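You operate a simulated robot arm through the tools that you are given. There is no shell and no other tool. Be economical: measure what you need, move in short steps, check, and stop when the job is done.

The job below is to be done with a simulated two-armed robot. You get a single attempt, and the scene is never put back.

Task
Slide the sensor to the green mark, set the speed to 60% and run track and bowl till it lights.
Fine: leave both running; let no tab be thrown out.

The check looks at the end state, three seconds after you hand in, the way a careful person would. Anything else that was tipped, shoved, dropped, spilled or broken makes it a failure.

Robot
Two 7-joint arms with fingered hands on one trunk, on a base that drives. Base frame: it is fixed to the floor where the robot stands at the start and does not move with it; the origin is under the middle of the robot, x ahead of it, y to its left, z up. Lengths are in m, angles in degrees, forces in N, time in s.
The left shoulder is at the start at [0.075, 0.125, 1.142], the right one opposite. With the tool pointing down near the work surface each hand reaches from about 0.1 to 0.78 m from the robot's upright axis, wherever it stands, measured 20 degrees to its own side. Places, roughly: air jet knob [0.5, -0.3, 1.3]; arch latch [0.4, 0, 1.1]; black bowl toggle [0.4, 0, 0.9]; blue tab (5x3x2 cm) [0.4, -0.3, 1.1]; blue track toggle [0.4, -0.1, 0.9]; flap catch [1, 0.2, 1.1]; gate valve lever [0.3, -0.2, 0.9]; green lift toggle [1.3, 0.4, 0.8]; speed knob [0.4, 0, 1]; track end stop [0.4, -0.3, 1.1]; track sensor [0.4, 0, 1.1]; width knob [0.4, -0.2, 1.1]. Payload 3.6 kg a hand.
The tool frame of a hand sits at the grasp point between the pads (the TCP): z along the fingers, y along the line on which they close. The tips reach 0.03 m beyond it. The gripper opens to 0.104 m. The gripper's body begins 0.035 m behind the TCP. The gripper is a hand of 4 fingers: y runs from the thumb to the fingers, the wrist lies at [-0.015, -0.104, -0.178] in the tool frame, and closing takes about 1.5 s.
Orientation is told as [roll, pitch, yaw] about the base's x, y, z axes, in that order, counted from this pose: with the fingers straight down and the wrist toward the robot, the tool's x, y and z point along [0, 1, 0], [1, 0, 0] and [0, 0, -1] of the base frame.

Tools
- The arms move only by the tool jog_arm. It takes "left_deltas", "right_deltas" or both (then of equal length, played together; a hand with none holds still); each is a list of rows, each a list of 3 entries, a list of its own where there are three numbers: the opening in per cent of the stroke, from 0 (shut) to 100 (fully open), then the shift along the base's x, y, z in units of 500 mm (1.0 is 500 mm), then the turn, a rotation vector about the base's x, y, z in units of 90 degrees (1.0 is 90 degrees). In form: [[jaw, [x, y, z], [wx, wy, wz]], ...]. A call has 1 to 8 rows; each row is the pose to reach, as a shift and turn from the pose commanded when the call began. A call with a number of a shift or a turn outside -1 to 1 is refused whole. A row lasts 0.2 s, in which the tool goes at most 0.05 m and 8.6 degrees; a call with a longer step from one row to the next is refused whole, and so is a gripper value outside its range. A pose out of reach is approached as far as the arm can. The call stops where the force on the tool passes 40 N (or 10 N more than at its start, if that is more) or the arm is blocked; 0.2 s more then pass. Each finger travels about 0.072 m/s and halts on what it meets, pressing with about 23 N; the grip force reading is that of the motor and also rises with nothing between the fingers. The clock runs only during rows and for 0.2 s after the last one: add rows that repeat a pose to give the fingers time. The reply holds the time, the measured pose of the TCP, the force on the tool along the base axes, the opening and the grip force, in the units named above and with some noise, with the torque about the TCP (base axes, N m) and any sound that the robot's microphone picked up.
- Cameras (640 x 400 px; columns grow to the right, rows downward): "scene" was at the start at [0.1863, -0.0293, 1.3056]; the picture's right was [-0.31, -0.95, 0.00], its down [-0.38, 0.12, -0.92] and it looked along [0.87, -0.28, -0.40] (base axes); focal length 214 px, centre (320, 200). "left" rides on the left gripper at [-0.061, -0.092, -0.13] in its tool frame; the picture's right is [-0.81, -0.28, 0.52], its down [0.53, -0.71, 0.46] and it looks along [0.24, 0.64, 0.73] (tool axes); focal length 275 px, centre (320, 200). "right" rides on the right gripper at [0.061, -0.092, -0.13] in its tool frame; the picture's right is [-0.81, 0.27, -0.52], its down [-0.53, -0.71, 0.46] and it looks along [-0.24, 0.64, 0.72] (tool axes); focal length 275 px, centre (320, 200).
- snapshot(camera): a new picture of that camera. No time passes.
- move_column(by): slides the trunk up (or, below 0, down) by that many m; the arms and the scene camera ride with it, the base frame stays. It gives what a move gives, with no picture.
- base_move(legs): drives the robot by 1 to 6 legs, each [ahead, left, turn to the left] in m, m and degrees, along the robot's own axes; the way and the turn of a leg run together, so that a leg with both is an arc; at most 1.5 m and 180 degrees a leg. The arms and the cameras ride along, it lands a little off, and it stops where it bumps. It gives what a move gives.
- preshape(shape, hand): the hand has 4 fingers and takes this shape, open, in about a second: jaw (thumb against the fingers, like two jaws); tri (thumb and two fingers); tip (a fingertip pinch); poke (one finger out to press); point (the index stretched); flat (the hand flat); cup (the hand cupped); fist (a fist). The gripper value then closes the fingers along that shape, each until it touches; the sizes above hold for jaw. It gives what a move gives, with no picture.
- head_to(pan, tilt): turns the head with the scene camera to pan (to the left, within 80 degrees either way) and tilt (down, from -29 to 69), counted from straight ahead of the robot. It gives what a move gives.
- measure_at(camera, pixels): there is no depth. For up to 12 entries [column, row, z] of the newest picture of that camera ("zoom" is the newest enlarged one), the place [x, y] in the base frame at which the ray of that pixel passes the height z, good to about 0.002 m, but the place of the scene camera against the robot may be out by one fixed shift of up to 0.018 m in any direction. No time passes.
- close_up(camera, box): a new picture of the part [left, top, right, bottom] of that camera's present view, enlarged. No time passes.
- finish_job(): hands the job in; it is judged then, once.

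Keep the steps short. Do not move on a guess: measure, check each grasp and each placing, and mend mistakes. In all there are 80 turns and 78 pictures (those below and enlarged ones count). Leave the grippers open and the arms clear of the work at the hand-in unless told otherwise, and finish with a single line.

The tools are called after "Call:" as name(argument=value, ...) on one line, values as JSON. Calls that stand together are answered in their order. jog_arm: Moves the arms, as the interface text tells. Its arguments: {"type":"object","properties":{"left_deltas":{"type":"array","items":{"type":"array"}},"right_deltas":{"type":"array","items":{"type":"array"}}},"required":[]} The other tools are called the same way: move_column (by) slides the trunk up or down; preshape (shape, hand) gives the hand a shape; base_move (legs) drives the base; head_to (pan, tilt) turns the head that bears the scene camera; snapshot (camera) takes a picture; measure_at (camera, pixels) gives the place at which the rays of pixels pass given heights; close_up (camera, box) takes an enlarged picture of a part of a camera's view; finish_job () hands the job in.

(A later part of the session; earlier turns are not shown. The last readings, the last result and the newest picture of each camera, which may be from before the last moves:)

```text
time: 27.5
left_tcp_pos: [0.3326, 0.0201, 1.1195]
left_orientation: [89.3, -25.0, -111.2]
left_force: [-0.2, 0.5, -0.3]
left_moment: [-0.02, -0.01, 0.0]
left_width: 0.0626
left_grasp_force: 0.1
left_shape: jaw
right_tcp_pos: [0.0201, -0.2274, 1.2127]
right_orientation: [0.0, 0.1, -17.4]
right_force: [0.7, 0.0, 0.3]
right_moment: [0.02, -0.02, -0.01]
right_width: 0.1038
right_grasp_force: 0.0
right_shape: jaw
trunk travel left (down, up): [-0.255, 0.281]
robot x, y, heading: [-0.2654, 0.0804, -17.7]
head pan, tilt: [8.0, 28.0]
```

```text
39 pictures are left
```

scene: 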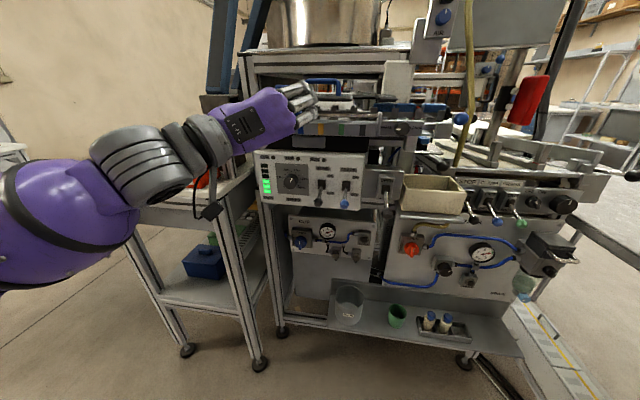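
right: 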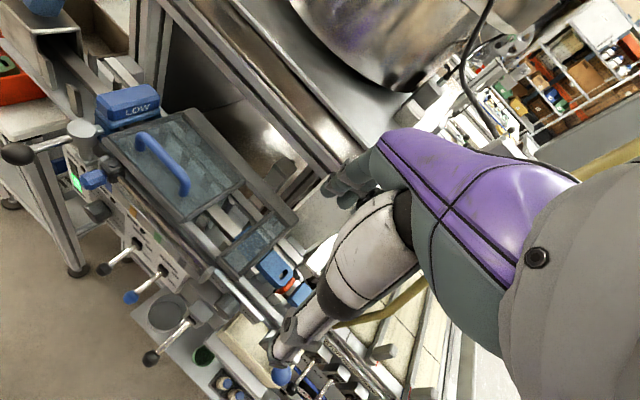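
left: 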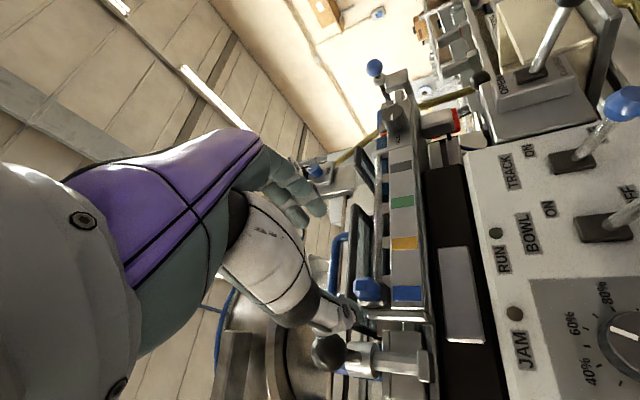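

Knob triangulates to f 0.409, l 0.121, z 1.118, ball to f 0.37, l 0.173, z 1.133. To clear the ball with the thumb, I roll back 15°, narrow the hand and move in to f 0.38.

Call:
jog_arm(left_deltas=[[45, [0.0, 0.0, 0.0], [-0.08, 0.025, 0]], [45, [0.03, -0.006, 0], [-0.159, 0.05, 0]], [45, [0.08, -0.02, -0.001], [-0.159, 0.05, 0]], [45, [0.133, -0.036, -0.002], [-0.159, 0.05, 0]]])

Call:
snapshot(camera="left")

Call:
close_up(camera="scene", box=[240, 70, 370, 150])

```text
time: 28.5
left_tcp_pos: [0.4016, -0.002, 1.1195]
left_orientation: [90.7, -40.0, -111.8]
left_force: [-0.5, 0.1, 0.0]
left_moment: [-0.02, 0.0, -0.01]
left_width: 0.0472
left_grasp_force: 0.1
left_shape: jaw
right_tcp_pos: [0.0214, -0.2282, 1.2136]
right_orientation: [0.0, 0.2, -17.5]
right_force: [0.9, -0.8, 0.8]
right_moment: [0.01, 0.0, -0.04]
right_width: 0.1038
right_grasp_force: 0.1
right_shape: jaw
trunk travel left (down, up): [-0.255, 0.281]
robot x, y, heading: [-0.2648, 0.0823, -17.3]
head pan, tilt: [8.0, 28.0]
```

```text
38 pictures are left
```

left: 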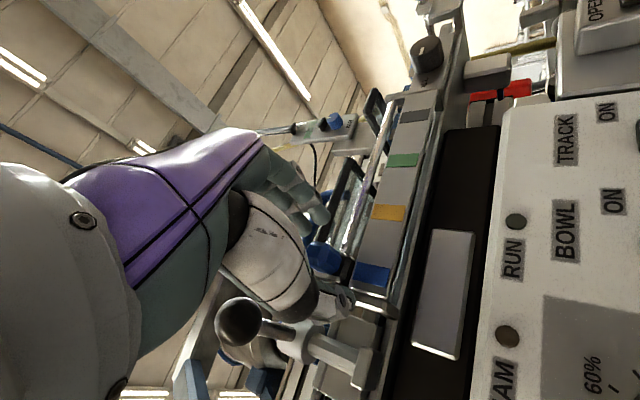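

```text
4.92 times, centred on (305, 110) of scene
```

zoom: 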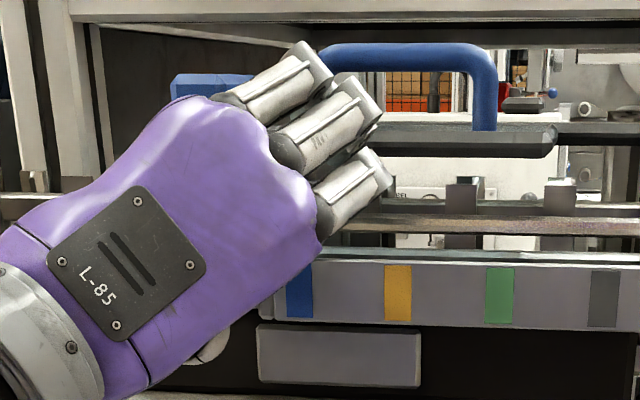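

Knob (325,260) sits between the fingertips and thumb, no contact force. Close.

Call:
jog_arm(left_deltas=[[30, [0, 0, 0], [0, 0, 0]], [15, [0, 0, 0], [0, 0, 0]], [5, [0, 0, 0], [0, 0, 0]], [5, [0, 0, 0], [0, 0, 0]], [5, [0, 0, 0], [0, 0, 0]]])

Call:
snapshot(camera="left")

```text
time: 29.7
left_tcp_pos: [0.402, -0.0016, 1.1179]
left_orientation: [90.6, -39.9, -111.8]
left_force: [0.6, 0.8, -5.5]
left_moment: [0.06, 0.05, -0.02]
left_width: 0.0113
left_grasp_force: 22.9
left_shape: jaw
right_tcp_pos: [0.0218, -0.2294, 1.2139]
right_orientation: [0.0, 0.1, -17.5]
right_force: [0.1, -1.2, -0.4]
right_moment: [0.01, -0.01, 0.01]
right_width: 0.1039
right_grasp_force: 0.1
right_shape: jaw
trunk travel left (down, up): [-0.255, 0.281]
robot x, y, heading: [-0.2655, 0.0821, -17.4]
head pan, tilt: [8.0, 28.0]
```

```text
36 pictures are left
```

left: 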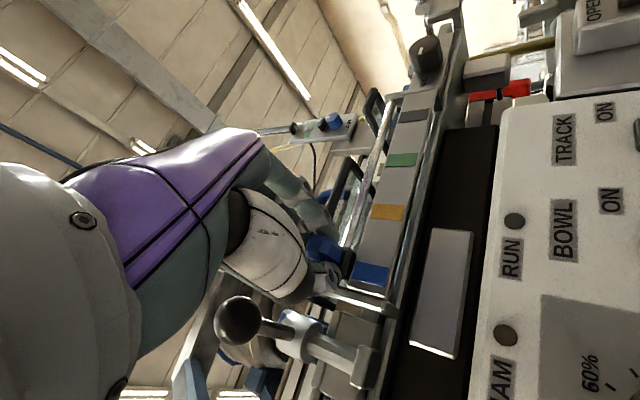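

Held at 11 mm with 23 N. I drag 4 cm to the right along the rod and look.

Call:
jog_arm(left_deltas=[[5, [-0.006, -0.0191, 0], [0, 0, 0]], [5, [-0.012, -0.0382, 0], [0, 0, 0]], [5, [-0.018, -0.0573, 0], [0, 0, 0]], [5, [-0.024, -0.0763, 0], [0, 0, 0]], [5, [-0.024, -0.0763, 0], [0, 0, 0]]])

Call:
snapshot(camera="left")

Call:
close_up(camera="scene", box=[240, 70, 370, 150])

```text
time: 30.9
left_tcp_pos: [0.3886, -0.0384, 1.1165]
left_orientation: [90.7, -40.0, -112.0]
left_force: [-2.7, 1.5, -4.2]
left_moment: [0.05, 0.08, -0.02]
left_width: 0.0112
left_grasp_force: 23.2
left_shape: jaw
right_tcp_pos: [0.0207, -0.2271, 1.2131]
right_orientation: [0.0, -0.1, -17.5]
right_force: [-0.1, -0.8, -1.2]
right_moment: [0.0, 0.01, 0.0]
right_width: 0.1038
right_grasp_force: 0.0
right_shape: jaw
trunk travel left (down, up): [-0.255, 0.281]
robot x, y, heading: [-0.2632, 0.0857, -17.6]
head pan, tilt: [8.0, 28.0]
```

```text
35 pictures are left
```

left: 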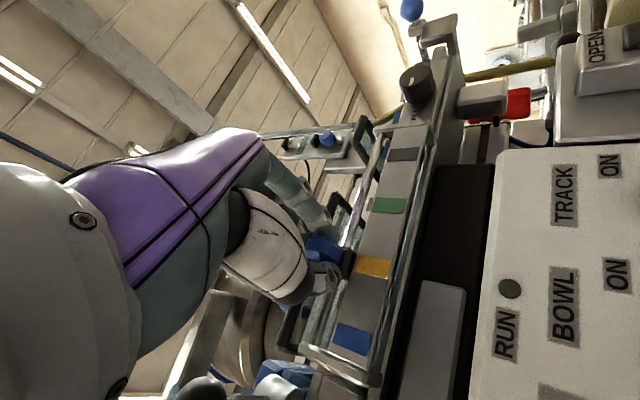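

```text
4.92 times, centred on (305, 110) of scene
```

zoom: 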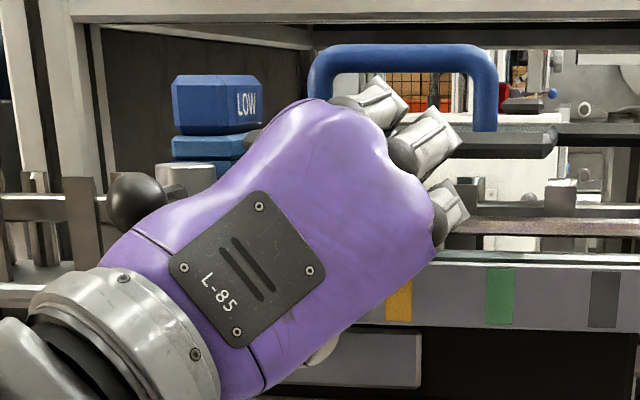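

It slides freely; nearly at yellow now. Another 4.6 cm, then compare with the green mark.

Call:
jog_arm(left_deltas=[[5, [-0.007, -0.022, 0], [0, 0, 0]], [5, [-0.014, -0.044, 0], [0, 0, 0]], [5, [-0.021, -0.066, 0], [0, 0, 0]], [5, [-0.0277, -0.0878, 0], [0, 0, 0]], [5, [-0.0277, -0.0878, 0], [0, 0, 0]]])

Call:
snapshot(camera="left")

```text
time: 32.1
left_tcp_pos: [0.373, -0.0823, 1.1167]
left_orientation: [90.7, -40.0, -111.7]
left_force: [3.9, -1.3, -2.4]
left_moment: [0.06, 0.02, -0.05]
left_width: 0.0111
left_grasp_force: 22.9
left_shape: jaw
right_tcp_pos: [0.0221, -0.2287, 1.2128]
right_orientation: [0.0, 0.0, -17.6]
right_force: [0.9, -0.6, 0.1]
right_moment: [0.0, 0.0, 0.01]
right_width: 0.104
right_grasp_force: 0.1
right_shape: jaw
trunk travel left (down, up): [-0.255, 0.281]
robot x, y, heading: [-0.2652, 0.0804, -17.3]
head pan, tilt: [8.0, 28.0]
```

```text
33 pictures are left
```

left: 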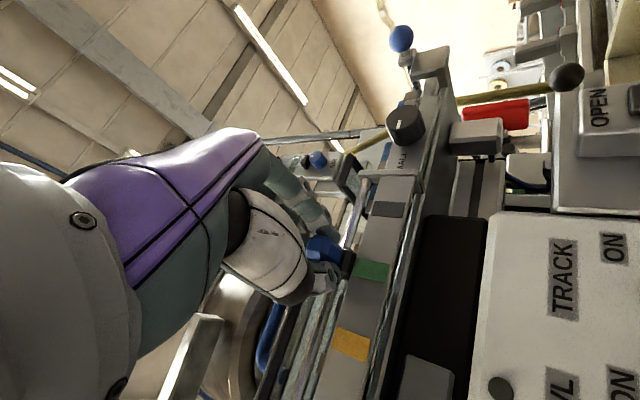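

Green mark at (371,271) versus the reference row 275: about 3 mm more. Then I release and back straight out.

Call:
jog_arm(left_deltas=[[5, [-0.0018, -0.0057, 0], [0, 0, 0]], [5, [-0.0018, -0.0057, 0], [0, 0, 0]], [25, [-0.0018, -0.0057, 0], [0, 0, 0]], [45, [-0.0018, -0.0057, 0], [0, 0, 0]], [45, [-0.0418, 0.0067, 0], [0, 0, 0]], [45, [-0.1118, 0.0287, 0], [0, 0, 0]], [45, [-0.1518, 0.0907, -0.04], [0, 0, 0]], [45, [-0.1518, 0.1807, -0.08], [0, 0, 0]]])

Call:
close_up(camera="scene", box=[270, 90, 350, 145])

Call:
snapshot(camera="left")

```text
time: 33.9
left_tcp_pos: [0.301, 0.0101, 1.0803]
left_orientation: [90.8, -40.0, -112.0]
left_force: [0.3, 0.2, -0.5]
left_moment: [0.0, -0.01, -0.01]
left_width: 0.0463
left_grasp_force: 0.0
left_shape: jaw
right_tcp_pos: [0.0196, -0.2268, 1.2129]
right_orientation: [-0.1, 0.0, -17.4]
right_force: [0.5, -0.4, 0.1]
right_moment: [0.0, 0.0, 0.0]
right_width: 0.1036
right_grasp_force: 0.0
right_shape: jaw
trunk travel left (down, up): [-0.255, 0.281]
robot x, y, heading: [-0.2623, 0.0809, -17.5]
head pan, tilt: [8.0, 28.0]
```

```text
7.27 times, centred on (310, 118) of scene
```

zoom: 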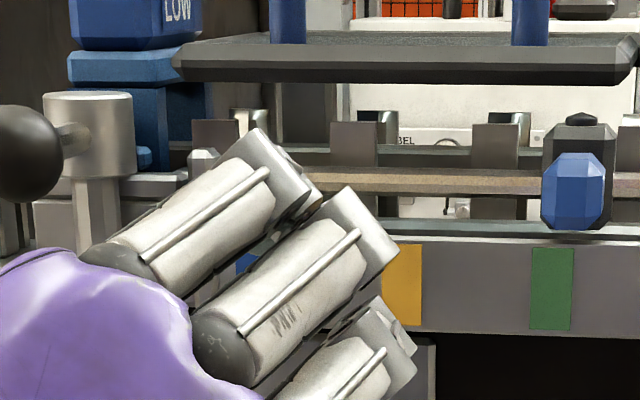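

```text
31 pictures are left
```

left: 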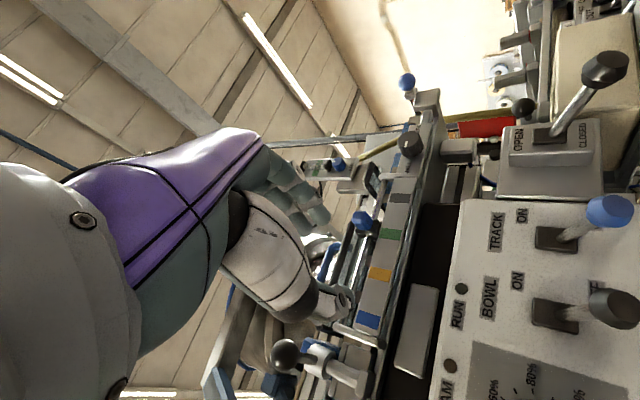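

The block seems to be a few mm right of the green mark in the scene view. I check with a closer left view and the geometry.

Call:
close_up(camera="left", box=[330, 170, 430, 270])

Call:
head_to(pan=0, tilt=15)

Call:
close_up(camera="scene", box=[280, 140, 380, 210])

```text
4.00 times, centred on (380, 220) of left
```

zoom: 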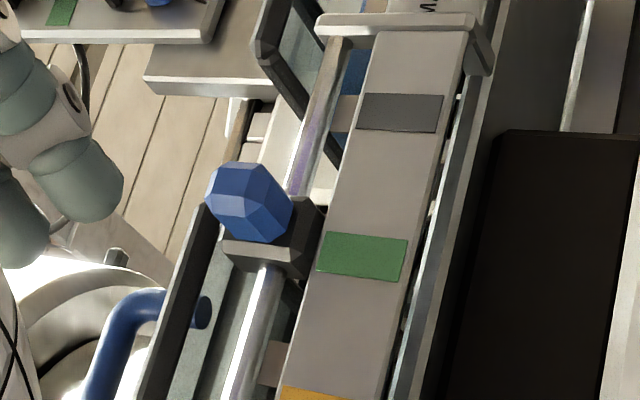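

```text
time: 34.7
left_tcp_pos: [0.3016, 0.0104, 1.0783]
left_orientation: [90.7, -40.0, -112.0]
left_force: [-0.9, -1.2, -0.2]
left_moment: [-0.03, 0.0, -0.02]
left_width: 0.0466
left_grasp_force: 0.0
left_shape: jaw
right_tcp_pos: [0.0213, -0.227, 1.2127]
right_orientation: [-0.1, -0.1, -17.5]
right_force: [0.9, 0.7, -0.4]
right_moment: [0.0, 0.04, 0.06]
right_width: 0.1036
right_grasp_force: 0.0
right_shape: jaw
trunk travel left (down, up): [-0.255, 0.281]
robot x, y, heading: [-0.2574, 0.0811, -17.3]
head pan, tilt: [0.0, 15.0]
```

```text
5.71 times, centred on (330, 175) of scene
```

zoom: 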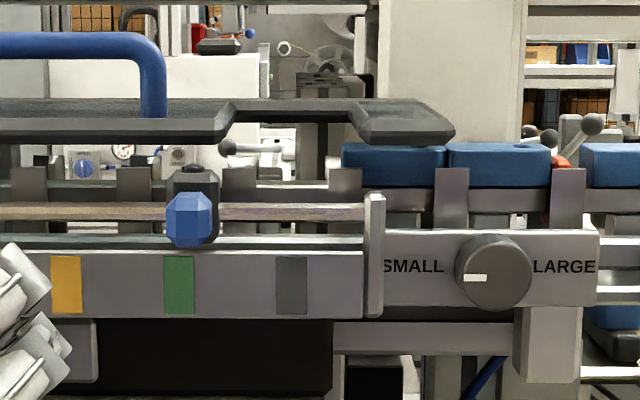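

Straight-on view: block centre at 194 against green centre 179 (spacing 113 px = 4 cm) → 5 mm too far right. I regrip and move back 5.3 mm.

Call:
jog_arm(left_deltas=[[45, [0, -0.09, 0.04], [0, 0, 0]], [45, [0.04, -0.152, 0.08], [0, 0, 0]], [45, [0.11, -0.174, 0.08], [0, 0, 0]], [45, [0.15, -0.1864, 0.08], [0, 0, 0]], [30, [0.15, -0.1864, 0.08], [0, 0, 0]], [10, [0.15, -0.1864, 0.08], [0, 0, 0]], [5, [0.15, -0.1864, 0.08], [0, 0, 0]], [5, [0.15, -0.1864, 0.08], [0, 0, 0]]])

Call:
jog_arm(left_deltas=[[5, [0.0016, 0.005, 0], [0, 0, 0]], [5, [0.0032, 0.0101, 0], [0, 0, 0]], [5, [0.0032, 0.0101, 0], [0, 0, 0]], [25, [0.0032, 0.0101, 0], [0, 0, 0]], [45, [0.0032, 0.0101, 0], [0, 0, 0]], [45, [-0.0368, 0.0225, 0], [0, 0, 0]], [45, [-0.1068, 0.0445, 0], [0, 0, 0]], [45, [-0.1468, 0.1065, -0.04], [0, 0, 0]]])

Call:
close_up(camera="scene", box=[280, 140, 380, 210])

```text
time: 36.5
left_tcp_pos: [0.3753, -0.0854, 1.119]
left_orientation: [90.7, -40.0, -111.9]
left_force: [1.6, -0.2, 1.6]
left_moment: [-0.03, -0.13, -0.04]
left_width: 0.0128
left_grasp_force: 23.3
left_shape: jaw
right_tcp_pos: [0.0218, -0.2276, 1.2135]
right_orientation: [0.0, 0.0, -17.4]
right_force: [0.6, 0.3, 0.0]
right_moment: [0.04, 0.0, -0.01]
right_width: 0.1038
right_grasp_force: 0.0
right_shape: jaw
trunk travel left (down, up): [-0.255, 0.281]
robot x, y, heading: [-0.2646, 0.0839, -17.6]
head pan, tilt: [0.0, 15.0]
```

```text
time: 38.3
left_tcp_pos: [0.2972, -0.0311, 1.0993]
left_orientation: [90.8, -40.0, -112.0]
left_force: [0.5, 0.3, -1.1]
left_moment: [0.0, 0.0, 0.04]
left_width: 0.0465
left_grasp_force: 0.0
left_shape: jaw
right_tcp_pos: [0.0198, -0.2269, 1.2132]
right_orientation: [0.0, 0.0, -17.4]
right_force: [-0.9, 0.7, -0.4]
right_moment: [-0.01, 0.01, 0.01]
right_width: 0.1038
right_grasp_force: 0.1
right_shape: jaw
trunk travel left (down, up): [-0.255, 0.281]
robot x, y, heading: [-0.2618, 0.0804, -17.4]
head pan, tilt: [0.0, 15.0]
```

```text
5.71 times, centred on (330, 175) of scene
```

zoom: 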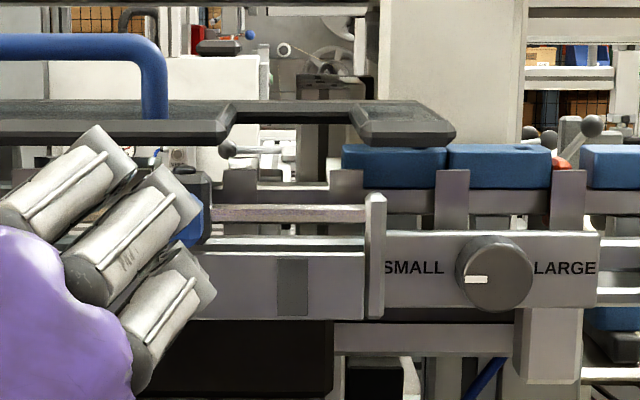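

Slider needs a clear view, so I lower the hand toward the toggles (retreated), rolling upright; then shape it as a poking finger.

Call:
jog_arm(left_deltas=[[45, [-0.04, 0.04, -0.04], [-0.088, 0.0278, 0]], [45, [-0.055, 0.059, -0.12], [-0.176, 0.0556, 0]], [45, [-0.055, 0.059, -0.21], [-0.265, 0.0834, 0]], [45, [-0.055, 0.059, -0.3], [-0.353, 0.1112, 0]], [45, [-0.055, 0.059, -0.39], [-0.441, 0.139, 0]], [45, [-0.055, 0.059, -0.48], [-0.53, 0.167, 0]]])

Call:
preshape(hand="left", shape="poke")

Call:
close_up(camera="scene", box=[280, 140, 380, 210])

Call:
snapshot(camera="left")

```text
time: 39.7
left_tcp_pos: [0.2684, -0.0073, 0.8607]
left_orientation: [-178.8, -86.6, 159.2]
left_force: [-0.4, 0.1, -1.2]
left_moment: [0.03, 0.0, 0.02]
left_width: 0.0465
left_grasp_force: 0.0
left_shape: jaw
right_tcp_pos: [0.0209, -0.2289, 1.2129]
right_orientation: [0.0, 0.0, -17.6]
right_force: [0.1, 1.2, 0.4]
right_moment: [-0.02, -0.01, 0.02]
right_width: 0.1037
right_grasp_force: 0.0
right_shape: jaw
trunk travel left (down, up): [-0.255, 0.281]
robot x, y, heading: [-0.2677, 0.0806, -17.6]
head pan, tilt: [0.0, 15.0]
```

```text
time: 40.6
left_tcp_pos: [0.2696, -0.0072, 0.8597]
left_orientation: [178.2, -86.5, 162.2]
left_force: [-0.2, 0.4, -0.2]
left_moment: [0.0, 0.02, -0.03]
left_width: 0.0
left_grasp_force: 0.1
left_shape: poke
right_tcp_pos: [0.0195, -0.2285, 1.2123]
right_orientation: [0.0, 0.0, -17.5]
right_force: [-0.4, -0.5, -0.6]
right_moment: [0.03, 0.0, 0.0]
right_width: 0.1041
right_grasp_force: 0.2
right_shape: jaw
trunk travel left (down, up): [-0.255, 0.281]
robot x, y, heading: [-0.2645, 0.0832, -17.6]
head pan, tilt: [0.0, 15.0]
```

```text
5.71 times, centred on (330, 175) of scene
```

zoom: 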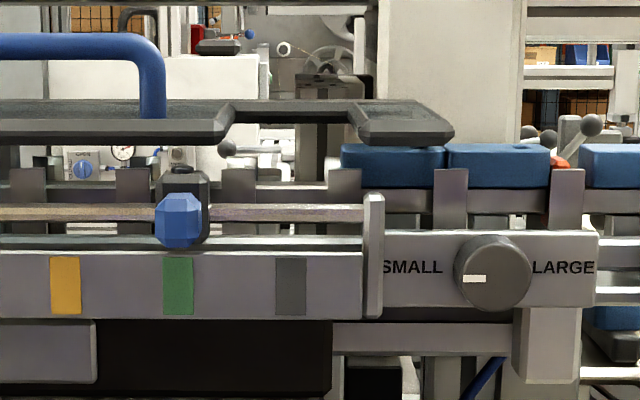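

```text
26 pictures are left
```

left: 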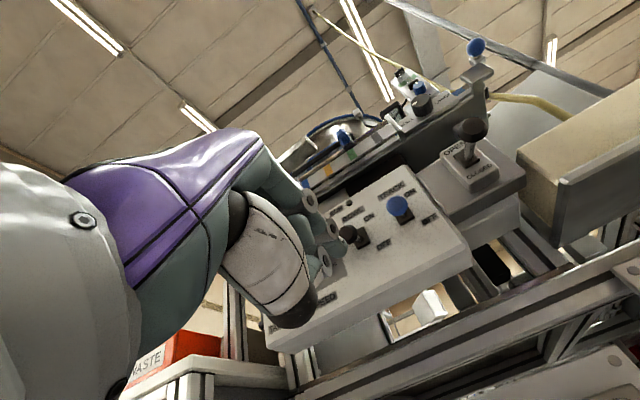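

Slider is now centred on green (183 vs 178, parallax included). Before starting, I check the track end and stop.

Call:
head_to(pan=-25, tilt=18)

Call:
close_up(camera="scene", box=[200, 120, 420, 257])

Call:
close_up(camera="left", box=[250, 160, 450, 320])

```text
time: 41.5
left_tcp_pos: [0.2693, -0.0068, 0.8611]
left_orientation: [178.0, -86.5, 162.4]
left_force: [0.3, 0.4, 0.3]
left_moment: [0.0, 0.04, 0.02]
left_width: 0.0
left_grasp_force: 0.1
left_shape: poke
right_tcp_pos: [0.0208, -0.2275, 1.2138]
right_orientation: [-0.1, 0.0, -17.6]
right_force: [0.3, -0.8, 0.9]
right_moment: [-0.06, 0.01, 0.0]
right_width: 0.1036
right_grasp_force: 0.0
right_shape: jaw
trunk travel left (down, up): [-0.255, 0.281]
robot x, y, heading: [-0.2614, 0.0793, -17.5]
head pan, tilt: [-25.0, 18.0]
```

```text
2.91 times, centred on (310, 188) of scene
```

zoom: 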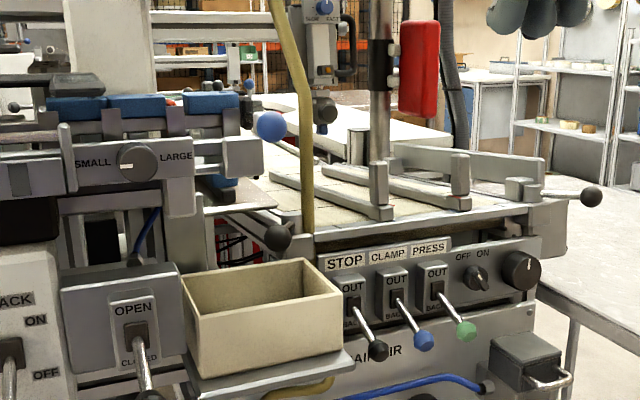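

```text
2.50 times, centred on (350, 240) of left
```

zoom: 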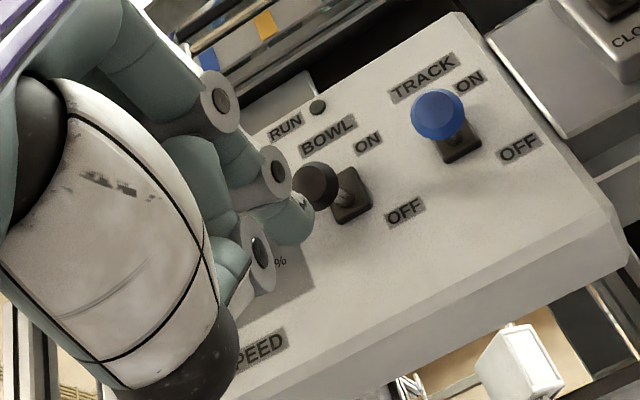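

Stop is in place with tabs up against it. Now I look at the poking finger against the toggles from the scene camera.

Call:
head_to(pan=5, tilt=32)

Call:
close_up(camera="scene", box=[240, 120, 400, 250])

```text
time: 42.4
left_tcp_pos: [0.2691, -0.0067, 0.8614]
left_orientation: [178.0, -86.6, 162.3]
left_force: [0.0, -1.1, 0.3]
left_moment: [-0.01, 0.02, -0.01]
left_width: 0.0
left_grasp_force: 0.0
left_shape: poke
right_tcp_pos: [0.0198, -0.229, 1.2127]
right_orientation: [0.0, 0.0, -17.4]
right_force: [1.5, -0.1, 0.3]
right_moment: [-0.01, 0.02, -0.03]
right_width: 0.1037
right_grasp_force: 0.0
right_shape: jaw
trunk travel left (down, up): [-0.255, 0.281]
robot x, y, heading: [-0.2607, 0.0792, -17.5]
head pan, tilt: [5.0, 32.0]
```

```text
3.08 times, centred on (320, 185) of scene
```

zoom: 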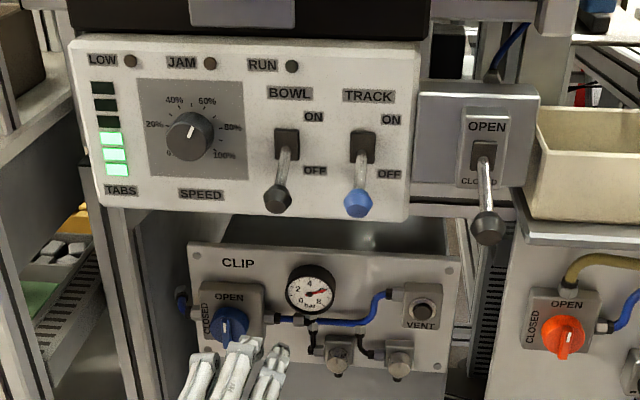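

Call:
close_up(camera="scene", box=[250, 190, 370, 280])

```text
4.44 times, centred on (310, 235) of scene
```

zoom: 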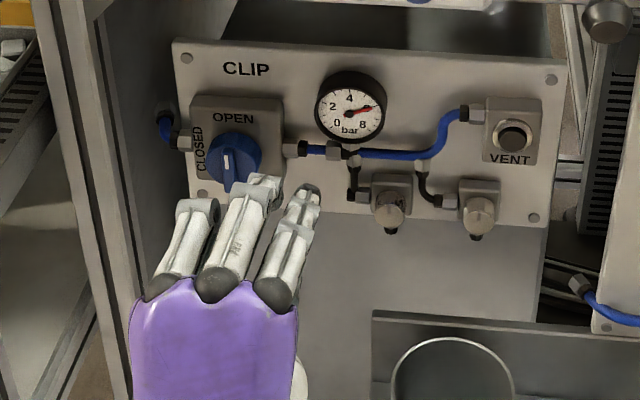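

Call:
measure_at(camera="zoom", pixels=[[310, 188, 0.86], [310, 188, 0.88], [310, 188, 0.9]])

Call:
measure_at(camera="left", pixels=[[345, 244, 0.86], [345, 244, 0.88], [345, 244, 0.9], [350, 235, 0.95], [350, 235, 0.93], [399, 205, 0.93], [399, 205, 0.95]])

```text
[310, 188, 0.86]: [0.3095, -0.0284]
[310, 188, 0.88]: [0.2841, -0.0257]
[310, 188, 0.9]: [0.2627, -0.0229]
```

```text
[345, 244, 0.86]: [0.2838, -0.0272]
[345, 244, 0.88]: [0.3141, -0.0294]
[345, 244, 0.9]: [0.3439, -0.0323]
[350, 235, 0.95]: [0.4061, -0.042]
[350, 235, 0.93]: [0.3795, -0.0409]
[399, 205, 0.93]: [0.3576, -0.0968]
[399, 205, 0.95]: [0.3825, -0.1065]
```

Left's neighbouring fingers would catch the bowl lever, so I use the right hand for the track toggle. I park the left hand aside and swing the right one down and forward.

Call:
jog_arm(left_deltas=[[100, [-0.0018, 0.011, 0], [0, 0, 0]], [100, [-0.0035, 0.022, 0], [0, 0, 0]], [100, [-0.005, 0.033, 0], [0, 0, 0]], [100, [-0.007, 0.044, 0], [0, 0, 0]], [100, [-0.009, 0.055, 0], [0, 0, 0]], [100, [-0.0105, 0.066, 0], [0, 0, 0]], [100, [-0.012, 0.077, 0], [0, 0, 0]], [100, [-0.014, 0.088, 0], [0, 0, 0]]], right_deltas=[[100, [0.0218, 0.0193, -0.04], [-0.0283, -0.0897, 0]], [100, [0.0436, 0.0386, -0.08], [-0.0566, -0.1794, 0]], [100, [0.0654, 0.0579, -0.12], [-0.0849, -0.2691, 0]], [100, [0.0872, 0.0772, -0.16], [-0.1132, -0.3588, 0]], [100, [0.109, 0.0965, -0.2], [-0.1415, -0.4485, 0]], [100, [0.1308, 0.1158, -0.24], [-0.1698, -0.5382, 0]], [100, [0.1526, 0.1351, -0.28], [-0.1981, -0.6279, 0]], [100, [0.1746, 0.1546, -0.32], [-0.2264, -0.7176, 0]]])

Call:
preshape(hand="right", shape="poke")

```text
time: 44.2
left_tcp_pos: [0.2636, 0.0405, 0.8583]
left_orientation: [179.2, -86.6, 161.2]
left_force: [-0.1, -0.5, 2.2]
left_moment: [-0.03, 0.03, -0.02]
left_width: 0.0001
left_grasp_force: 0.0
left_shape: poke
right_tcp_pos: [0.2029, -0.1494, 1.1058]
right_orientation: [0.2, -64.8, -17.6]
right_force: [-0.1, 0.3, 1.6]
right_moment: [0.01, 0.0, 0.03]
right_width: 0.1039
right_grasp_force: 0.0
right_shape: jaw
right hand out of reach, approached as far as the arm can: row 4, 5, 6, 7, 8
trunk travel left (down, up): [-0.255, 0.281]
robot x, y, heading: [-0.2617, 0.0841, -17.6]
head pan, tilt: [5.0, 32.0]
```

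```text
time: 45.1
left_tcp_pos: [0.2641, 0.0408, 0.858]
left_orientation: [179.0, -86.6, 161.5]
left_force: [0.6, 0.2, -0.3]
left_moment: [0.0, 0.02, 0.01]
left_width: 0.0
left_grasp_force: 0.1
left_shape: poke
right_tcp_pos: [0.2034, -0.1514, 1.1051]
right_orientation: [-0.1, -64.5, -17.7]
right_force: [0.3, -0.5, -0.4]
right_moment: [0.0, -0.01, 0.01]
right_width: 0.0
right_grasp_force: 0.1
right_shape: poke
trunk travel left (down, up): [-0.255, 0.281]
robot x, y, heading: [-0.2661, 0.0845, -17.5]
head pan, tilt: [5.0, 32.0]
```

Right hand is at f 0.239, l -0.08, z 1.105. I bring it down to f 0.25, l 0, z 0.89 and level the fingers.

Call:
jog_arm(right_deltas=[[100, [0.0115, 0.0243, -0.0717], [-0.014, -0.0442, 0]], [100, [0.023, 0.0487, -0.1433], [-0.0279, -0.0883, 0]], [100, [0.0345, 0.073, -0.215], [-0.0419, -0.1325, 0]], [100, [0.046, 0.0973, -0.2867], [-0.0558, -0.1767, 0]], [100, [0.0575, 0.1217, -0.3583], [-0.0698, -0.2208, 0]], [100, [0.069, 0.146, -0.43], [-0.0837, -0.265, 0]]])

Call:
snapshot(camera="right")

Call:
close_up(camera="scene", box=[230, 140, 390, 270])

```text
time: 46.5
left_tcp_pos: [0.266, 0.0396, 0.8567]
left_orientation: [178.9, -86.8, 161.5]
left_force: [-0.2, 0.5, -0.7]
left_moment: [0.01, 0.01, 0.04]
left_width: 0.0
left_grasp_force: 0.0
left_shape: poke
right_tcp_pos: [0.1707, -0.1433, 1.209]
right_orientation: [4.5, -79.9, -23.9]
right_force: [-0.3, -0.8, 0.4]
right_moment: [0.04, -0.03, 0.02]
right_width: 0.0002
right_grasp_force: 0.0
right_shape: poke
right hand out of reach, approached as far as the arm can: row 1, 2, 3, 4, 5, 6
trunk travel left (down, up): [-0.255, 0.281]
robot x, y, heading: [-0.2632, 0.0783, -17.6]
head pan, tilt: [5.0, 32.0]
```

```text
21 pictures are left
```

right: 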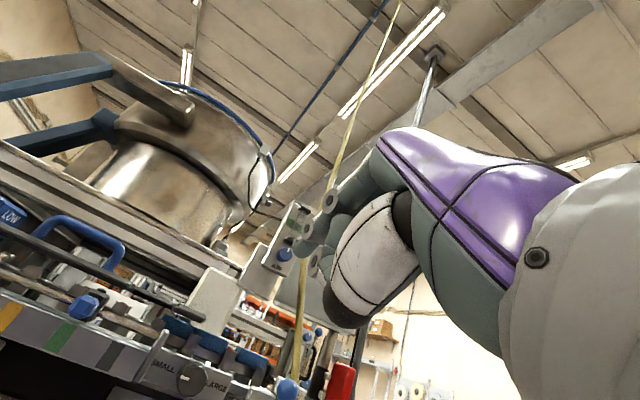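

```text
3.08 times, centred on (310, 205) of scene
```

zoom: 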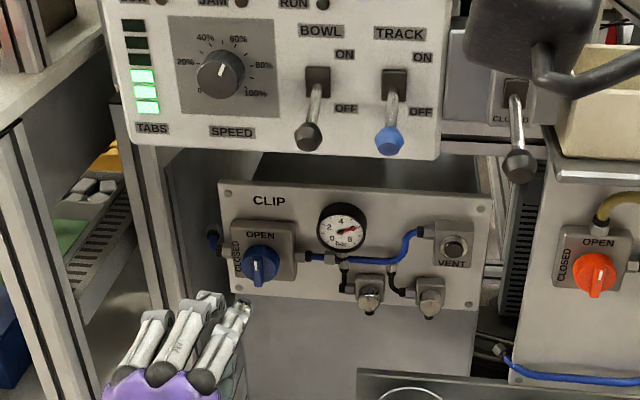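

The right arm is awkward there. Better: the levers are 6 cm apart, just the spread of the left hand's fingers, so a flat left hand can lift both together. Shape it flat and look.

Call:
preshape(hand="left", shape="flat")

Call:
snapshot(camera="left")

Call:
close_up(camera="scene", box=[230, 140, 390, 270])

```text
time: 47.4
left_tcp_pos: [0.265, 0.0398, 0.8576]
left_orientation: [179.0, -86.6, 161.6]
left_force: [0.2, -0.2, 0.6]
left_moment: [-0.04, 0.01, 0.01]
left_width: 0.0001
left_grasp_force: 0.0
left_shape: flat
right_tcp_pos: [0.1707, -0.1428, 1.2087]
right_orientation: [4.5, -79.8, -23.9]
right_force: [0.3, -0.9, 0.1]
right_moment: [0.01, 0.02, 0.03]
right_width: 0.0
right_grasp_force: 0.1
right_shape: poke
trunk travel left (down, up): [-0.255, 0.281]
robot x, y, heading: [-0.2637, 0.0821, -17.3]
head pan, tilt: [5.0, 32.0]
```

```text
19 pictures are left
```

left: 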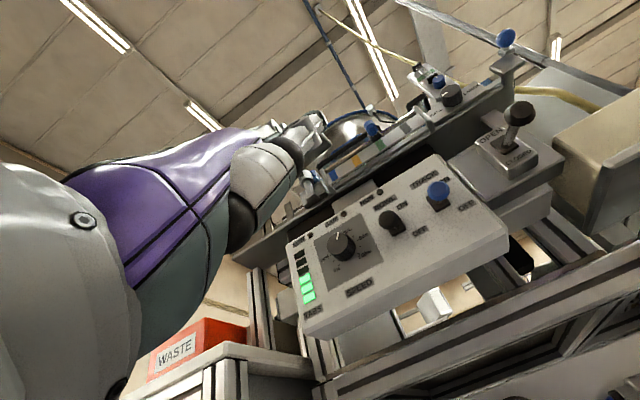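

```text
3.08 times, centred on (310, 205) of scene
```

zoom: 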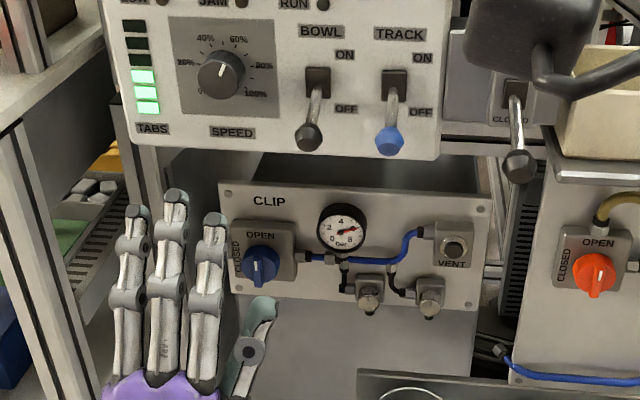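

Call:
measure_at(camera="zoom", pixels=[[215, 217, 0.88], [215, 217, 0.92], [215, 217, 0.96], [173, 195, 0.92], [137, 212, 0.92], [310, 136, 0.932], [389, 140, 0.932]])

Call:
close_up(camera="left", box=[240, 90, 400, 200])

Call:
measure_at(camera="left", pixels=[[322, 118, 0.88], [322, 118, 0.92], [322, 118, 0.96], [327, 146, 0.88], [327, 146, 0.92], [327, 146, 0.96]])

```text
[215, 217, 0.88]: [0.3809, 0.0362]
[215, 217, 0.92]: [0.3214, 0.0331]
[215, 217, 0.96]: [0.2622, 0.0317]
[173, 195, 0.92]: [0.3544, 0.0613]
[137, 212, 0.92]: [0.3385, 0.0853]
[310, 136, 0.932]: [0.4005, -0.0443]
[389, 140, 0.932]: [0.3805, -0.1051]
```

```text
3.64 times, centred on (320, 145) of left
```

zoom: 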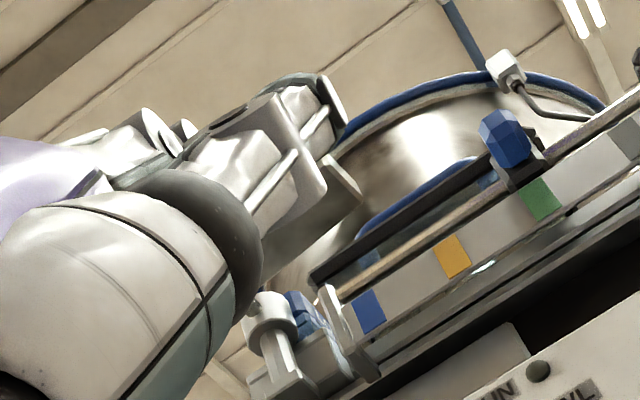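

```text
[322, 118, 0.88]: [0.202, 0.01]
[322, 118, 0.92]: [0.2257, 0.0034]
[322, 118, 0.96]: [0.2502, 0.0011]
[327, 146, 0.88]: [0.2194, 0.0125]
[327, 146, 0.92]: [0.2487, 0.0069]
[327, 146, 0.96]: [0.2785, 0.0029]
```

I shift the left hand 12.5 cm right, 4 cm ahead, 3 cm down, then triangulate the fingertips from the motion.

Call:
jog_arm(left_deltas=[[100, [-0.01, -0.06, -0.03], [0, 0, 0]], [100, [-0.02, -0.125, -0.06], [0, 0, 0]], [100, [-0.03, -0.19, -0.06], [0, 0, 0]], [100, [0.001, -0.263, -0.06], [0, 0, 0]], [100, [0.001, -0.263, -0.06], [0, 0, 0]]])

Call:
close_up(camera="scene", box=[260, 140, 420, 270])

```text
time: 48.6
left_tcp_pos: [0.2683, -0.0899, 0.8286]
left_orientation: [178.5, -86.5, 161.9]
left_force: [0.5, 0.1, 0.2]
left_moment: [0.01, -0.01, 0.01]
left_width: 0.0
left_grasp_force: 0.1
left_shape: flat
right_tcp_pos: [0.17, -0.1428, 1.2091]
right_orientation: [4.4, -79.9, -23.9]
right_force: [-0.1, 0.3, 1.3]
right_moment: [-0.01, 0.04, -0.03]
right_width: 0.0001
right_grasp_force: 0.2
right_shape: poke
trunk travel left (down, up): [-0.255, 0.281]
robot x, y, heading: [-0.2639, 0.0781, -17.3]
head pan, tilt: [5.0, 32.0]
```

```text
3.08 times, centred on (340, 205) of scene
```

zoom: 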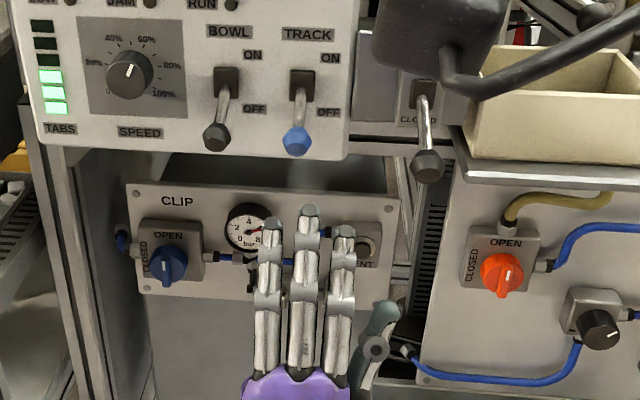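

Call:
measure_at(camera="zoom", pixels=[[345, 234, 0.84], [345, 234, 0.88], [309, 214, 0.84], [309, 214, 0.88], [271, 228, 0.84], [271, 228, 0.88], [216, 138, 0.932], [296, 142, 0.932]])

```text
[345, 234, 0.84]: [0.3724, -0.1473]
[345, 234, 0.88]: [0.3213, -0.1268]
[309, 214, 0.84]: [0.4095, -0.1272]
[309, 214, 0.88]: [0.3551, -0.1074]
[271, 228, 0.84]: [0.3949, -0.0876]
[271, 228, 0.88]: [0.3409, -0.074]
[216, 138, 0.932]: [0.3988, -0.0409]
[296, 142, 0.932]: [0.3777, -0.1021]
```

Flat fingers point steeply up (tips about 10 cm above the TCP), good for lifting from below. I go down 4.5 cm, 4.4 cm left to centre under both levers, and 8 cm ahead.

Call:
jog_arm(left_deltas=[[100, [0.013, 0.042, -0.045], [0, 0, 0]], [100, [0.027, 0.084, -0.09], [0, 0, 0]], [100, [0.1, 0.06, -0.09], [0, 0, 0]], [100, [0.179, 0.036, -0.09], [0, 0, 0]], [100, [0.179, 0.036, -0.09], [0, 0, 0]]])

Call:
close_up(camera="scene", box=[260, 140, 420, 270])

Call:
snapshot(camera="left")

```text
time: 49.8
left_tcp_pos: [0.3572, -0.0739, 0.7833]
left_orientation: [179.3, -86.5, 161.1]
left_force: [-0.3, -0.4, 0.4]
left_moment: [-0.02, 0.01, -0.03]
left_width: 0.0001
left_grasp_force: 0.0
left_shape: flat
right_tcp_pos: [0.1699, -0.143, 1.2076]
right_orientation: [4.6, -79.9, -23.9]
right_force: [-1.0, 0.4, -0.6]
right_moment: [0.0, 0.04, -0.03]
right_width: 0.0
right_grasp_force: 0.0
right_shape: poke
trunk travel left (down, up): [-0.255, 0.281]
robot x, y, heading: [-0.2653, 0.0813, -17.5]
head pan, tilt: [5.0, 32.0]
```

```text
3.08 times, centred on (340, 205) of scene
```

zoom: 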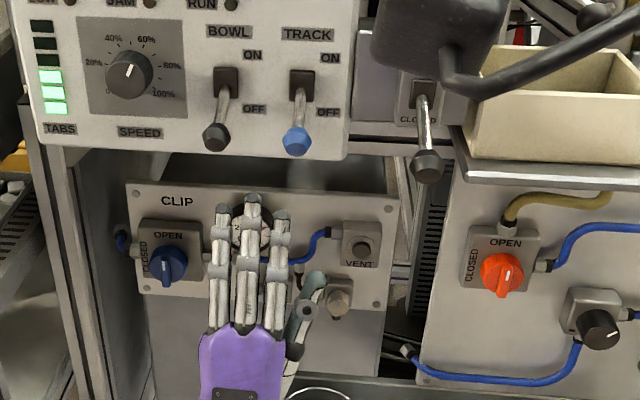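

```text
14 pictures are left
```

left: 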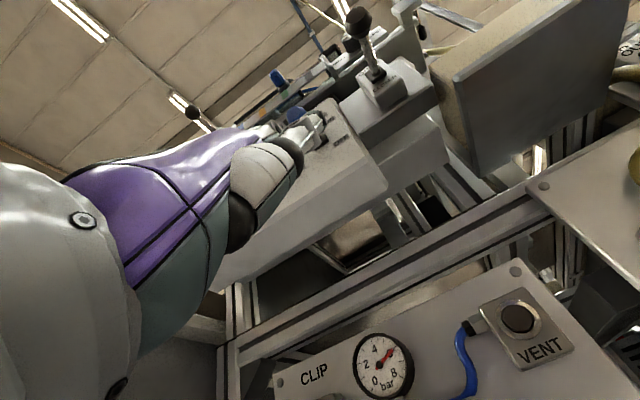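

Call:
measure_at(camera="zoom", pixels=[[283, 215, 0.86], [283, 215, 0.887], [283, 215, 0.91], [222, 212, 0.887], [252, 201, 0.887], [216, 138, 0.932], [296, 142, 0.932]])

```text
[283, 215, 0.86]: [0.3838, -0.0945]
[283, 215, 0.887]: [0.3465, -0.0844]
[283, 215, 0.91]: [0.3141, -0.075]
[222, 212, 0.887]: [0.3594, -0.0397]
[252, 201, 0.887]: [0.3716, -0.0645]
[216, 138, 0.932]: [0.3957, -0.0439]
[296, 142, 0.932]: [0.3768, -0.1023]
```

Tips: index f 0.356, l 0.024, z 0.887; levers at f 0.39, l 0.016 and 0.077, z 0.932 (same camera frame). I go ahead 4.8 cm under them and lift 9 cm.

Call:
jog_arm(left_deltas=[[100, [0.046, -0.0145, 0], [0, 0, 0]], [100, [0.0916, -0.0289, 0], [0, 0, 0]], [100, [0.0916, -0.0289, 0.04], [0, 0, 0]], [100, [0.0916, -0.0289, 0.08], [0, 0, 0]], [100, [0.0916, -0.0289, 0.11], [0, 0, 0]], [100, [0.0916, -0.0289, 0.14], [0, 0, 0]], [100, [0.0916, -0.0289, 0.18], [0, 0, 0]]])

Call:
close_up(camera="scene", box=[250, 110, 410, 240])

```text
time: 51.4
left_tcp_pos: [0.401, -0.087, 0.8718]
left_orientation: [178.7, -86.6, 161.7]
left_force: [0.9, -2.8, -0.3]
left_moment: [0.16, 0.12, -0.07]
left_width: 0.0962
left_grasp_force: 0.1
left_shape: flat
right_tcp_pos: [0.1688, -0.1431, 1.2095]
right_orientation: [4.5, -79.9, -23.9]
right_force: [0.8, -0.9, -0.5]
right_moment: [0.01, 0.02, -0.01]
right_width: 0.0
right_grasp_force: 0.1
right_shape: poke
trunk travel left (down, up): [-0.255, 0.281]
robot x, y, heading: [-0.2637, 0.0841, -17.5]
head pan, tilt: [5.0, 32.0]
```

```text
3.08 times, centred on (330, 175) of scene
```

zoom: 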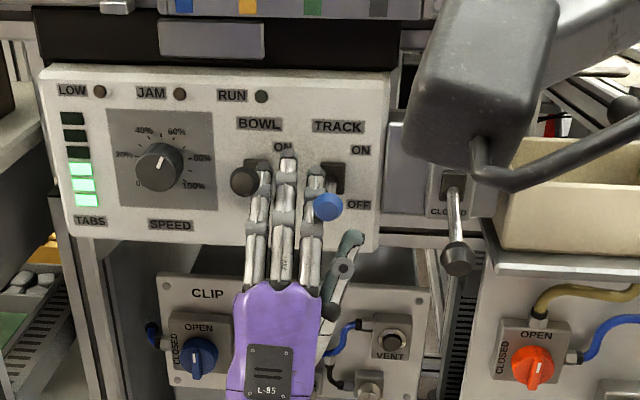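

Bowl lever seems up, the track lever slipped off beside the index and is only half up. I drop 6 cm, shift 1.2 cm right so the index is under it, and lift again.

Call:
jog_arm(left_deltas=[[100, [0, 0, -0.07], [0, 0, 0]], [100, [-0.0072, -0.0229, -0.13], [0, 0, 0]], [100, [-0.0072, -0.0229, -0.07], [0, 0, 0]], [100, [-0.0072, -0.0229, -0.03], [0, 0, 0]], [100, [-0.0072, -0.0229, 0.0], [0, 0, 0]], [100, [-0.0072, -0.0229, 0.03], [0, 0, 0]]])

Call:
close_up(camera="scene", box=[250, 110, 410, 240])

```text
time: 52.6
left_tcp_pos: [0.3979, -0.0997, 0.8584]
left_orientation: [169.2, -87.9, 171.3]
left_force: [-4.8, 2.6, -7.8]
left_moment: [-0.16, -0.61, -0.06]
left_width: 0.096
left_grasp_force: 0.2
left_shape: flat
right_tcp_pos: [0.1683, -0.1435, 1.2089]
right_orientation: [4.6, -79.9, -23.9]
right_force: [-0.9, 0.6, 0.8]
right_moment: [0.01, -0.01, 0.0]
right_width: 0.0
right_grasp_force: 0.0
right_shape: poke
trunk travel left (down, up): [-0.255, 0.281]
robot x, y, heading: [-0.2638, 0.0804, -17.2]
head pan, tilt: [5.0, 32.0]
stopped in row 6 (left hand): the force on the tool passed its limit (the readings are from after the stop); the commanded pose is now the measured one
```

```text
3.08 times, centred on (330, 175) of scene
```

zoom: 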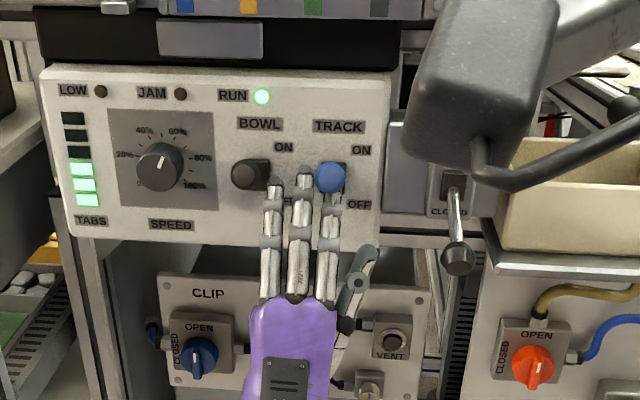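

RUN is lit: both levers are up. I lower the hand and back away, then watch the sensor.

Call:
jog_arm(left_deltas=[[100, [0, 0, -0.06], [0, 0, 0]], [100, [0, 0, -0.12], [0, 0, 0]], [100, [-0.07, 0.022, -0.14], [0, 0, 0]], [100, [-0.15, 0.047, -0.14], [0, 0, 0]], [100, [-0.23, 0.073, -0.14], [0, 0, 0]], [100, [-0.3, 0.095, -0.14], [0, 0, 0]]])

Call:
snapshot(camera="scene")

```text
time: 54.0
left_tcp_pos: [0.2503, -0.048, 0.7908]
left_orientation: [170.8, -87.6, 169.7]
left_force: [0.7, -0.5, -0.4]
left_moment: [-0.01, -0.01, 0.0]
left_width: 0.096
left_grasp_force: 0.0
left_shape: flat
right_tcp_pos: [0.1696, -0.1433, 1.209]
right_orientation: [4.5, -79.8, -23.9]
right_force: [-0.2, -0.2, -0.1]
right_moment: [0.01, -0.01, 0.01]
right_width: 0.0001
right_grasp_force: 0.0
right_shape: poke
trunk travel left (down, up): [-0.255, 0.281]
robot x, y, heading: [-0.2651, 0.0811, -17.1]
head pan, tilt: [5.0, 32.0]
```

```text
11 pictures are left
```

scene: 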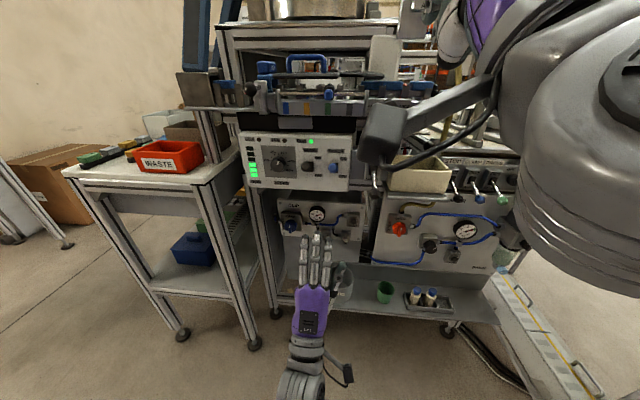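

Tabs are coming along the track. I reopen both hands to the jaw shape (about 2 s) and look at the sensor.

Call:
preshape(hand="left", shape="jaw")

Call:
close_up(camera="scene", box=[215, 55, 395, 170])

```text
time: 54.9
left_tcp_pos: [0.2501, -0.0491, 0.7901]
left_orientation: [170.8, -87.8, 169.6]
left_force: [-0.5, -0.9, -0.7]
left_moment: [0.01, -0.03, 0.0]
left_width: 0.1039
left_grasp_force: 0.1
left_shape: jaw
right_tcp_pos: [0.1688, -0.1428, 1.2088]
right_orientation: [4.4, -79.8, -23.9]
right_force: [-0.2, 0.6, -0.6]
right_moment: [-0.01, -0.01, 0.02]
right_width: 0.0
right_grasp_force: 0.0
right_shape: poke
trunk travel left (down, up): [-0.255, 0.281]
robot x, y, heading: [-0.2609, 0.0835, -17.3]
head pan, tilt: [5.0, 32.0]
```

```text
3.48 times, centred on (305, 112) of scene
```

zoom: 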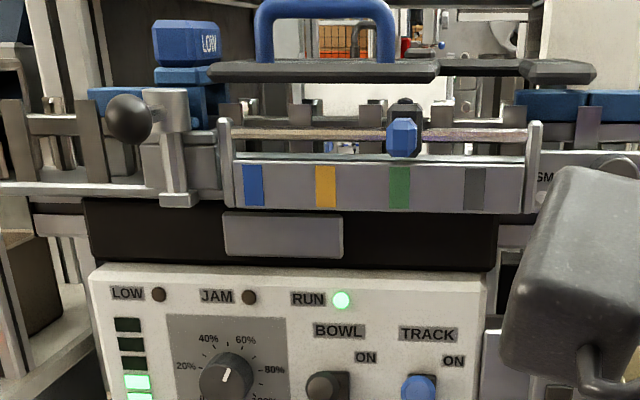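

A blue tab is entering under the arch. I reopen the right hand and look again.

Call:
preshape(hand="right", shape="jaw")

Call:
close_up(camera="scene", box=[175, 55, 395, 190])

```text
time: 55.8
left_tcp_pos: [0.2505, -0.0483, 0.7909]
left_orientation: [171.0, -87.9, 169.2]
left_force: [0.6, 0.1, -0.4]
left_moment: [-0.01, -0.01, -0.04]
left_width: 0.1041
left_grasp_force: 0.1
left_shape: jaw
right_tcp_pos: [0.17, -0.1438, 1.2101]
right_orientation: [4.4, -79.9, -24.0]
right_force: [-0.1, -0.1, 0.2]
right_moment: [0.0, 0.01, -0.01]
right_width: 0.1039
right_grasp_force: 0.1
right_shape: jaw
trunk travel left (down, up): [-0.255, 0.281]
robot x, y, heading: [-0.2653, 0.079, -17.3]
head pan, tilt: [5.0, 32.0]
```

```text
2.91 times, centred on (285, 122) of scene
```

zoom: 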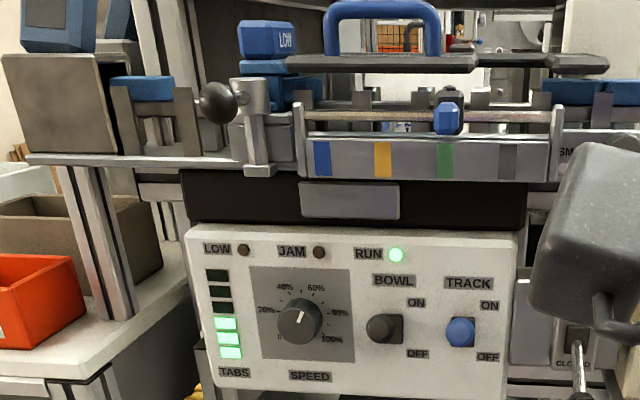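

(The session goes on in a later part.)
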